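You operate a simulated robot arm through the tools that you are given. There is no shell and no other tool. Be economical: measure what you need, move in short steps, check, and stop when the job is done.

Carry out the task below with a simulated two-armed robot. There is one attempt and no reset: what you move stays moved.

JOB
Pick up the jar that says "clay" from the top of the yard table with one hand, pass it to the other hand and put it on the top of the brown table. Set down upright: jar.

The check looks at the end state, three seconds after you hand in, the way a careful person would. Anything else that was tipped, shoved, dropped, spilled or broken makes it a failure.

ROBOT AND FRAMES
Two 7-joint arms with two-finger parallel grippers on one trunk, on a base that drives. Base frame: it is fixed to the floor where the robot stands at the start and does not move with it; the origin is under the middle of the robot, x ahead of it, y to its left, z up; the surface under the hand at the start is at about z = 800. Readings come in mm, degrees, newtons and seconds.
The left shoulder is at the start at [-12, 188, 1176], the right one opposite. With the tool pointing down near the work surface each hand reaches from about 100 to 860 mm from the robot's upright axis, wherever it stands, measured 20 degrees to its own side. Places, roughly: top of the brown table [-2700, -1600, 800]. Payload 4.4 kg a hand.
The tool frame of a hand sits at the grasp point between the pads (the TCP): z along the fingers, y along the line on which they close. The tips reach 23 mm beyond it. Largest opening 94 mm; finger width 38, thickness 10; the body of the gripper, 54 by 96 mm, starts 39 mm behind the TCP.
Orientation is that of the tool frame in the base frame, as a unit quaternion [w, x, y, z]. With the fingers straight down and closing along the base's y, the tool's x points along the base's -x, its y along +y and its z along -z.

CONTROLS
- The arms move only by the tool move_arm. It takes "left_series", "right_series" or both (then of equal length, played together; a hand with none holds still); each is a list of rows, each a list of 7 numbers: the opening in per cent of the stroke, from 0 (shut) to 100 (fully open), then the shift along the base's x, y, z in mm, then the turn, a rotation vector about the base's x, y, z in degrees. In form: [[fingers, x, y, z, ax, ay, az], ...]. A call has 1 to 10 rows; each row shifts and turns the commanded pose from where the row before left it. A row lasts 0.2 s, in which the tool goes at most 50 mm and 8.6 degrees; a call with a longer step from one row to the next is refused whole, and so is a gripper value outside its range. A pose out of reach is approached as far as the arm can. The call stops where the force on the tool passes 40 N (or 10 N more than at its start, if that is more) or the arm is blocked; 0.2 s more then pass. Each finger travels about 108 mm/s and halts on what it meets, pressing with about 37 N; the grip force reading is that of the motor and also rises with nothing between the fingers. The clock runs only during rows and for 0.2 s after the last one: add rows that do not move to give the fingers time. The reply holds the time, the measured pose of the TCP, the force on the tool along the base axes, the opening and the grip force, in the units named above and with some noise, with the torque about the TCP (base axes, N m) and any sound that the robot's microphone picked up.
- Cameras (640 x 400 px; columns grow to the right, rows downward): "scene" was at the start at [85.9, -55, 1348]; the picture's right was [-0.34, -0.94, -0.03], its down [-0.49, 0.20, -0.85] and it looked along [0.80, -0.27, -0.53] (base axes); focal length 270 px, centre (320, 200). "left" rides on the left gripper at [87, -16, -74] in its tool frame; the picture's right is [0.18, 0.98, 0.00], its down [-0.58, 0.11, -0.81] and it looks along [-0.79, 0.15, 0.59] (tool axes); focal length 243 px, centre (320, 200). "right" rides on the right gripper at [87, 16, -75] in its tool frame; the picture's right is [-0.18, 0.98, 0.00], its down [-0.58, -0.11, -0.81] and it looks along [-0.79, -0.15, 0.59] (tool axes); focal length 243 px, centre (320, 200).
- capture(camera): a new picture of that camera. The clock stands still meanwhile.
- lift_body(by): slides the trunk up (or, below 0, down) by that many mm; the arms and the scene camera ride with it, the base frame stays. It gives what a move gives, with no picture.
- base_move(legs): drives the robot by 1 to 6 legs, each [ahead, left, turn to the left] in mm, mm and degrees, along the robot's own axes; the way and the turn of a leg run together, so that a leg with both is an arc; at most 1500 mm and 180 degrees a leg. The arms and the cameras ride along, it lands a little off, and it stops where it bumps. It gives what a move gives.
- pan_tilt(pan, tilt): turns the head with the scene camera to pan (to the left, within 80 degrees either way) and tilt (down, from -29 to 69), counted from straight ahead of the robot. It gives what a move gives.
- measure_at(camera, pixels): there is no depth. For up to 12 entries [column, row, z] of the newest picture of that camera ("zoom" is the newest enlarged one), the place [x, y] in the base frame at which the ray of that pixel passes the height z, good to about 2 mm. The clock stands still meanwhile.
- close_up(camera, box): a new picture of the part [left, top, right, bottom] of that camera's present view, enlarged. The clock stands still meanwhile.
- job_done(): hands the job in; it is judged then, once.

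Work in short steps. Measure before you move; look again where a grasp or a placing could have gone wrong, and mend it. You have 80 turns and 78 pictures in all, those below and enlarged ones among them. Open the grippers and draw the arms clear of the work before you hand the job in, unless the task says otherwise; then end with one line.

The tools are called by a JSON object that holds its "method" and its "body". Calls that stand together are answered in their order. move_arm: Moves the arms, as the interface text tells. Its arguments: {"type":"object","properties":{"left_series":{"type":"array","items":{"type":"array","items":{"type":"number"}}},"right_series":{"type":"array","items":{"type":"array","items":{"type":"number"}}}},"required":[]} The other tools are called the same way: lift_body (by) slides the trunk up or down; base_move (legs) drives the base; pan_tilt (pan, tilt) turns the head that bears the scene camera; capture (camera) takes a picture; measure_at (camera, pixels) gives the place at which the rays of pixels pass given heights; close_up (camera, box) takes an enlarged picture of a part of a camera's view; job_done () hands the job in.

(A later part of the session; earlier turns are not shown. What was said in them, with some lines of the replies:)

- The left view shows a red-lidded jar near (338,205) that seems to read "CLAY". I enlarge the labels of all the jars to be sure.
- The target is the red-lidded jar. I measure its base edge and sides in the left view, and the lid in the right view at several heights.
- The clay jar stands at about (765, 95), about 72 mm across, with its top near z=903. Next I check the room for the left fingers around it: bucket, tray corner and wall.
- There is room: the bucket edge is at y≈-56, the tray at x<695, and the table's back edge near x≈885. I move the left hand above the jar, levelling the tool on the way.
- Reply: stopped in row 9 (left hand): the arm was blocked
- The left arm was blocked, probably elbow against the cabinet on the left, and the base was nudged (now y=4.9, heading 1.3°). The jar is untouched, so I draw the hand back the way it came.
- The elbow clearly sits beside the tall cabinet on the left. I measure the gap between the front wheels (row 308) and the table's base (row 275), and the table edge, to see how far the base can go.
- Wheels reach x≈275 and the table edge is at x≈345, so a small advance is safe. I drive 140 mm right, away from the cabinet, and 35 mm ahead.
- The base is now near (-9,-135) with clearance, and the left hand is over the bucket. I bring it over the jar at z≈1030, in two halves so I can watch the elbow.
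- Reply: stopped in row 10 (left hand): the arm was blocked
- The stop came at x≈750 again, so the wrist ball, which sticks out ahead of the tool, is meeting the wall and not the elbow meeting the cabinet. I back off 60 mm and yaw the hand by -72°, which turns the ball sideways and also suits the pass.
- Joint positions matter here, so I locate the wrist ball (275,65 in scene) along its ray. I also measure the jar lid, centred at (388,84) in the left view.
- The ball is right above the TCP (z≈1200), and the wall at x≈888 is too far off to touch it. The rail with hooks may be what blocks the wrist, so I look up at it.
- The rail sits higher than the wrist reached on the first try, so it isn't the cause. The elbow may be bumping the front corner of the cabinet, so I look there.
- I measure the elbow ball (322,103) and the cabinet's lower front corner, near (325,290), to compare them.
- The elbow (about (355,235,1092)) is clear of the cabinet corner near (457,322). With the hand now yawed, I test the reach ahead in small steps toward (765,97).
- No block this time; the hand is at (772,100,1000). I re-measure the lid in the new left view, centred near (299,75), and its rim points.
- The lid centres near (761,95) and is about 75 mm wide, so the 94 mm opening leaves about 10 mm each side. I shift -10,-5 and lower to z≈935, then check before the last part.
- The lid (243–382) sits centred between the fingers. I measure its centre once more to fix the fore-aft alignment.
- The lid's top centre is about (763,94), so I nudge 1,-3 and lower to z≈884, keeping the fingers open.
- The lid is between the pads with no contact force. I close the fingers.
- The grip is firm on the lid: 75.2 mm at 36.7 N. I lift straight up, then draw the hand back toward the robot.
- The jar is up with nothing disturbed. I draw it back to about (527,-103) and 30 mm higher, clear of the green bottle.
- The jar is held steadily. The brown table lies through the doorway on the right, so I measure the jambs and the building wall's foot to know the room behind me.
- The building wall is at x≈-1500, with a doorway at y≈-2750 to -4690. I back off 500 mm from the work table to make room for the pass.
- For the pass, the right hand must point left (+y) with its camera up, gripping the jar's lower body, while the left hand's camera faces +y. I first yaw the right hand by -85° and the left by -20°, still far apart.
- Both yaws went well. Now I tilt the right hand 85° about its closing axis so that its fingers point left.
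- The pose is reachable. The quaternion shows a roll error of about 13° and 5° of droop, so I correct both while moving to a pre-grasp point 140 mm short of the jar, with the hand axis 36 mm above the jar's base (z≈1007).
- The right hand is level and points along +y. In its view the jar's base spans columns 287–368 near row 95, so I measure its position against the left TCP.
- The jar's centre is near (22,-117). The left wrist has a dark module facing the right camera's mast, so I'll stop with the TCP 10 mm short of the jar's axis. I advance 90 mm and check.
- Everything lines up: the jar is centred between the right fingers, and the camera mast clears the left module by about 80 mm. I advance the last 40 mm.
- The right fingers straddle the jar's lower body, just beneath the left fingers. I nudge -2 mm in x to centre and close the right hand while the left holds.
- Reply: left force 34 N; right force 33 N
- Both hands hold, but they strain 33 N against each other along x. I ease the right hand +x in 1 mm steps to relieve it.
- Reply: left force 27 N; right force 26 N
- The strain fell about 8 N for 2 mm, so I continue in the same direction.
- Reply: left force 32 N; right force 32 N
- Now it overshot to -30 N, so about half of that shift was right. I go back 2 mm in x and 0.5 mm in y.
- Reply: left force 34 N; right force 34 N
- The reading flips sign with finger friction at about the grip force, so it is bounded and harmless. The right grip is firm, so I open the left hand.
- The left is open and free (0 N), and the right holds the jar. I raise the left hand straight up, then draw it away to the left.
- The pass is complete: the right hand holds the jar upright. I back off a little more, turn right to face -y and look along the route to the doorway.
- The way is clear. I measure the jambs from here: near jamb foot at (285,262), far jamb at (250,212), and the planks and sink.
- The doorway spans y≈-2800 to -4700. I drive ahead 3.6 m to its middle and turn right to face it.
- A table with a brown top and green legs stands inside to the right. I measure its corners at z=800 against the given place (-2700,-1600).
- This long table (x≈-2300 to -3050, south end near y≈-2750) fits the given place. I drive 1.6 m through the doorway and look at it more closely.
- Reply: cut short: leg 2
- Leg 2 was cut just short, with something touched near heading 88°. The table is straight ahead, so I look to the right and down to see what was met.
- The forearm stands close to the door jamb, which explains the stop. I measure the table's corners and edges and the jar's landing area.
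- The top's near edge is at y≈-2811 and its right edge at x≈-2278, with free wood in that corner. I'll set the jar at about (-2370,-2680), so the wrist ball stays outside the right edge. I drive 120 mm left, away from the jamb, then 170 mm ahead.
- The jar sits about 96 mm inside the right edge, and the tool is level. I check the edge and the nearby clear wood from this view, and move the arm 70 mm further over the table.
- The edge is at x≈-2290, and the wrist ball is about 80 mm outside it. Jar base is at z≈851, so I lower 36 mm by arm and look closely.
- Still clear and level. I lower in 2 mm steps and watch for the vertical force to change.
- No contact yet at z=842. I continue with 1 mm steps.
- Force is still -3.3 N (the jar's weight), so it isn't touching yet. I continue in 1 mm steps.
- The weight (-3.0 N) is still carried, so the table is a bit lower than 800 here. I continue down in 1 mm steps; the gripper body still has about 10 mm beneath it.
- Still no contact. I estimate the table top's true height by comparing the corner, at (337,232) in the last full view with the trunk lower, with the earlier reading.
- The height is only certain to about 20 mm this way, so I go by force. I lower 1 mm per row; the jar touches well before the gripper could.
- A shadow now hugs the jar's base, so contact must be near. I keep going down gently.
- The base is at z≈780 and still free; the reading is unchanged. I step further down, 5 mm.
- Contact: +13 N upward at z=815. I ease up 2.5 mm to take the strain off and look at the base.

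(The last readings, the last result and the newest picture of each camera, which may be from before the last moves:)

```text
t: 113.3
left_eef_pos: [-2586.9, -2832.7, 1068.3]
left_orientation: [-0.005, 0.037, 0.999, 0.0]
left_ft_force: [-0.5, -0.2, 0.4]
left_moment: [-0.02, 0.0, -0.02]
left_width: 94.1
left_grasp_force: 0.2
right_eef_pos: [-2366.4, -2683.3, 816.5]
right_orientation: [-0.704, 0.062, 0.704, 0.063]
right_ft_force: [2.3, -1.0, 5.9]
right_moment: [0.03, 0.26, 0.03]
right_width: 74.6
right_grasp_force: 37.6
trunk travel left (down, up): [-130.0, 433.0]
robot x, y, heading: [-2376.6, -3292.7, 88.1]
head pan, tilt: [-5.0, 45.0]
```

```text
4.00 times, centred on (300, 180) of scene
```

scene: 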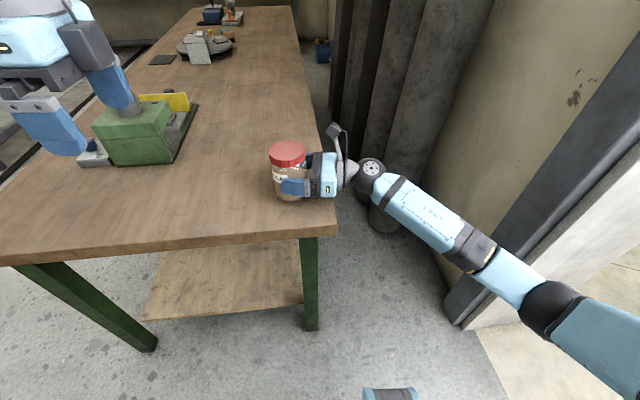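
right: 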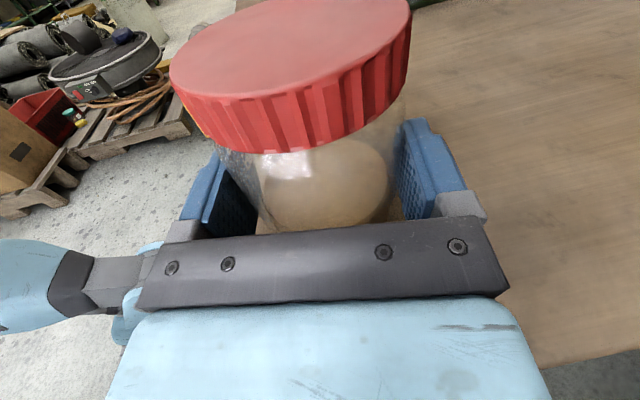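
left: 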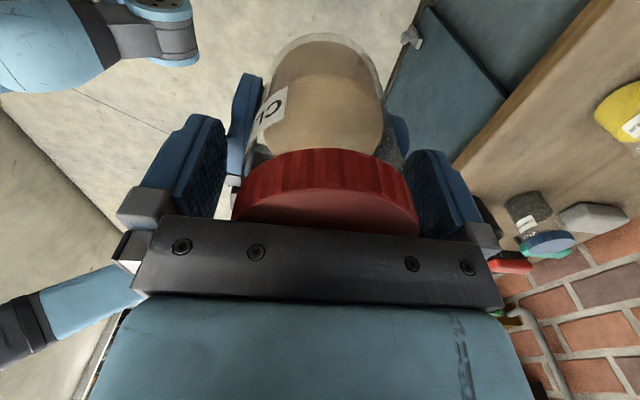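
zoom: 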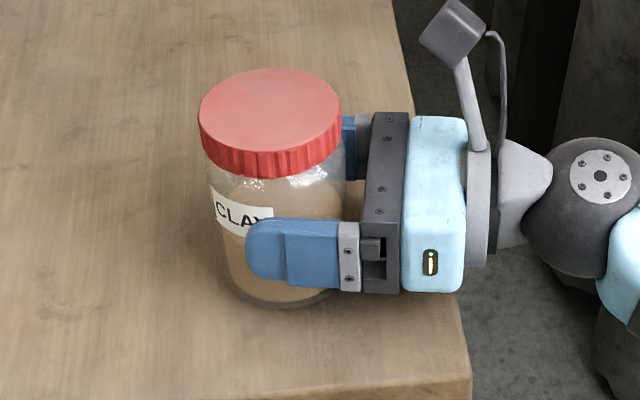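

The moment shows the contact is at the jar's far rim, so it's the jar resting and not the gripper. I ease up 1.5 mm more and open slowly, wide.

{"method": "move_arm", "body": {"right_series": [[30, 0, 0, 1, 0, 0, 0], [30, 0, 0, 0.5, 0, 0, 0], [30, 0, 0, 0, 0, 0, 0]]}}

{"method": "move_arm", "body": {"right_series": [[82, 0, 0, 0, 0, 0, 0], [90, 0, 0, 0, 0, 0, 0], [100, 0, 0, 0, 0, 0, 0], [100, 0, 0, 0, 0, 0, 0]]}}

{"method": "capture", "body": {"camera": "right"}}

{"method": "close_up", "body": {"camera": "scene", "box": [250, 130, 350, 230]}}

```text
t: 114.1
left_eef_pos: [-2586.9, -2831.3, 1065.6]
left_orientation: [-0.006, 0.038, 0.999, 0.0]
left_ft_force: [0.3, 0.1, 0.4]
left_moment: [-0.02, -0.02, 0.0]
left_width: 94.2
left_grasp_force: 0.1
right_eef_pos: [-2364.7, -2683.3, 815.3]
right_orientation: [-0.704, 0.062, 0.705, 0.063]
right_ft_force: [-0.6, -0.2, -3.2]
right_moment: [0.0, -0.02, 0.03]
right_width: 74.9
right_grasp_force: 36.8
trunk travel left (down, up): [-130.0, 433.0]
robot x, y, heading: [-2374.2, -3290.8, 88.0]
head pan, tilt: [-5.0, 45.0]
```

```text
t: 115.1
left_eef_pos: [-2586.2, -2832.0, 1066.5]
left_orientation: [-0.006, 0.038, 0.999, 0.0]
left_ft_force: [0.5, -0.1, 0.1]
left_moment: [0.01, -0.01, 0.01]
left_width: 94.1
left_grasp_force: 0.1
right_eef_pos: [-2365.2, -2683.2, 816.2]
right_orientation: [-0.704, 0.061, 0.704, 0.063]
right_ft_force: [-0.2, 0.3, -0.2]
right_moment: [0.02, -0.01, 0.0]
right_width: 93.9
right_grasp_force: 0.1
trunk travel left (down, up): [-130.0, 433.0]
robot x, y, heading: [-2378.0, -3291.8, 88.0]
head pan, tilt: [-5.0, 45.0]
```

```text
19 pictures are left
```

right: 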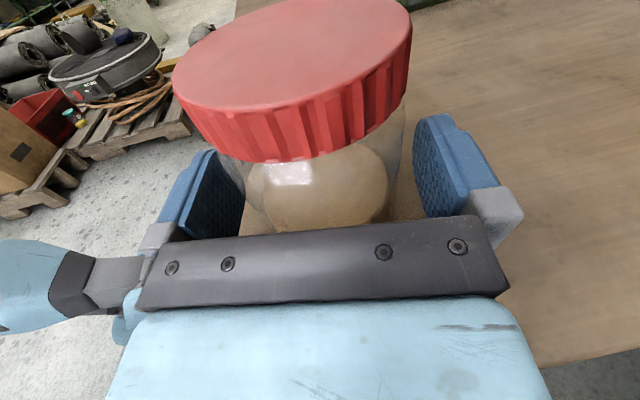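

```text
4.00 times, centred on (300, 180) of scene
```

zoom: 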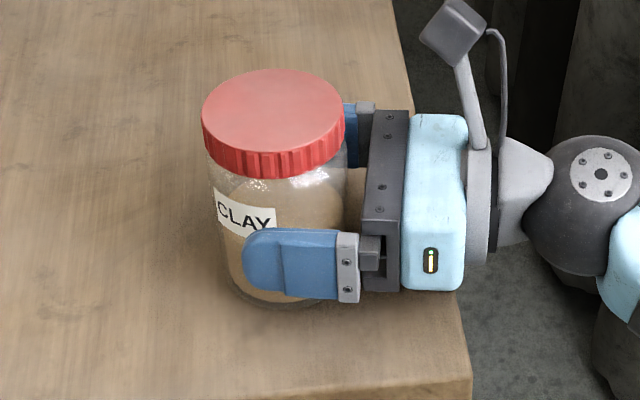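

The jar stands upright on the table and the hand reads no load. I withdraw the right hand straight back along its own axis.

{"method": "move_arm", "body": {"right_series": [[100, 9.8, -1.8, 0, 0, 0, 0], [100, 14.7, -2.7, 0, 0, 0, 0], [100, 14.7, -2.7, 0, 0, 0, 0], [100, 14.7, -2.7, 0, 0, 0, 0], [100, 14.7, -2.7, 0, 0, 0, 0], [100, 14.7, -2.7, 0, 0, 0, 0], [100, 14.7, -2.7, 0, 0, 0, 0], [100, 14.7, -2.7, 0, 0, 0, 0], [100, 0, 0, 0, 0, 0, 0]]}}

{"method": "capture", "body": {"camera": "scene"}}

```text
t: 117.1
left_eef_pos: [-2587.9, -2832.2, 1066.4]
left_orientation: [-0.006, 0.037, 0.999, 0.0]
left_ft_force: [0.0, 0.5, -1.0]
left_moment: [-0.02, 0.01, -0.04]
left_width: 94.0
left_grasp_force: 0.1
right_eef_pos: [-2251.6, -2703.8, 817.3]
right_orientation: [0.704, -0.062, -0.704, -0.063]
right_ft_force: [-0.1, -0.2, -0.2]
right_moment: [-0.01, -0.02, 0.0]
right_width: 93.8
right_grasp_force: 0.0
trunk travel left (down, up): [-130.0, 433.0]
robot x, y, heading: [-2378.9, -3293.0, 88.0]
head pan, tilt: [-5.0, 45.0]
```

```text
17 pictures are left
```

scene: 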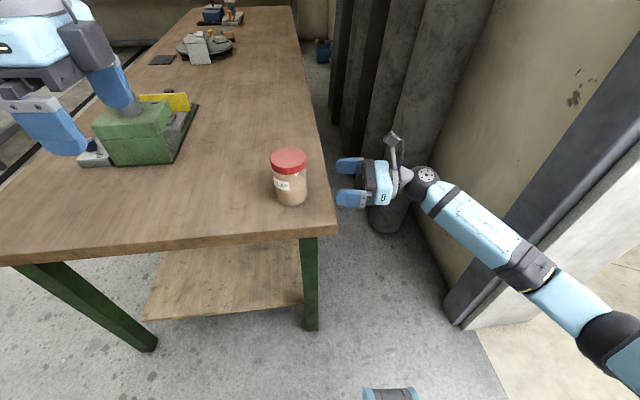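

The jar stands upright and alone on the brown table, and the right hand is outside the table's edge. I raise the trunk 150 mm for more clearance and take a last close look.

{"method": "lift_body", "body": {"by": 150}}

{"method": "capture", "body": {"camera": "scene"}}

```text
t: 118.9
left_eef_pos: [-2586.5, -2830.6, 1216.5]
left_orientation: [-0.005, 0.037, 0.999, 0.0]
left_ft_force: [-1.0, 0.5, 0.2]
left_moment: [0.0, -0.01, 0.01]
left_width: 94.0
left_grasp_force: 0.0
right_eef_pos: [-2252.1, -2704.2, 967.6]
right_orientation: [0.704, -0.063, -0.704, -0.064]
right_ft_force: [-0.1, -1.2, 0.8]
right_moment: [-0.03, -0.03, 0.0]
right_width: 94.1
right_grasp_force: 0.1
trunk travel left (down, up): [-280.0, 283.0]
robot x, y, heading: [-2375.3, -3289.8, 87.9]
head pan, tilt: [-5.0, 45.0]
```

```text
16 pictures are left
```

scene: 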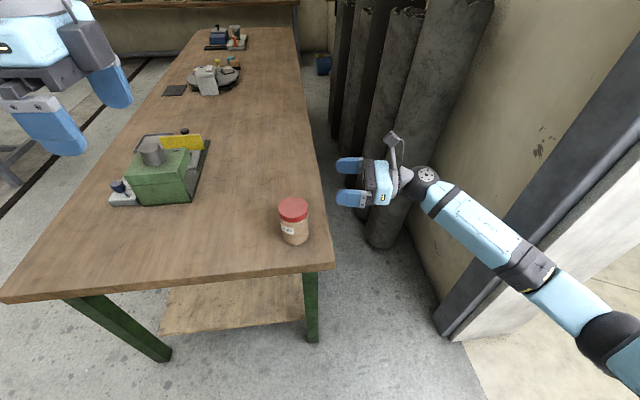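

The jar is upright on the brown table, both grippers are open, and both arms are clear of it. I hand the job in.

{"method": "job_done", "body": {}}

```text
The job is handed in.
```

The clay jar was picked up with the left hand, passed to the right, and now stands upright on the brown table. On the way, the left arm was blocked twice near the wall and the base was stopped once by the doorway; I saw nothing shoved or tipped.
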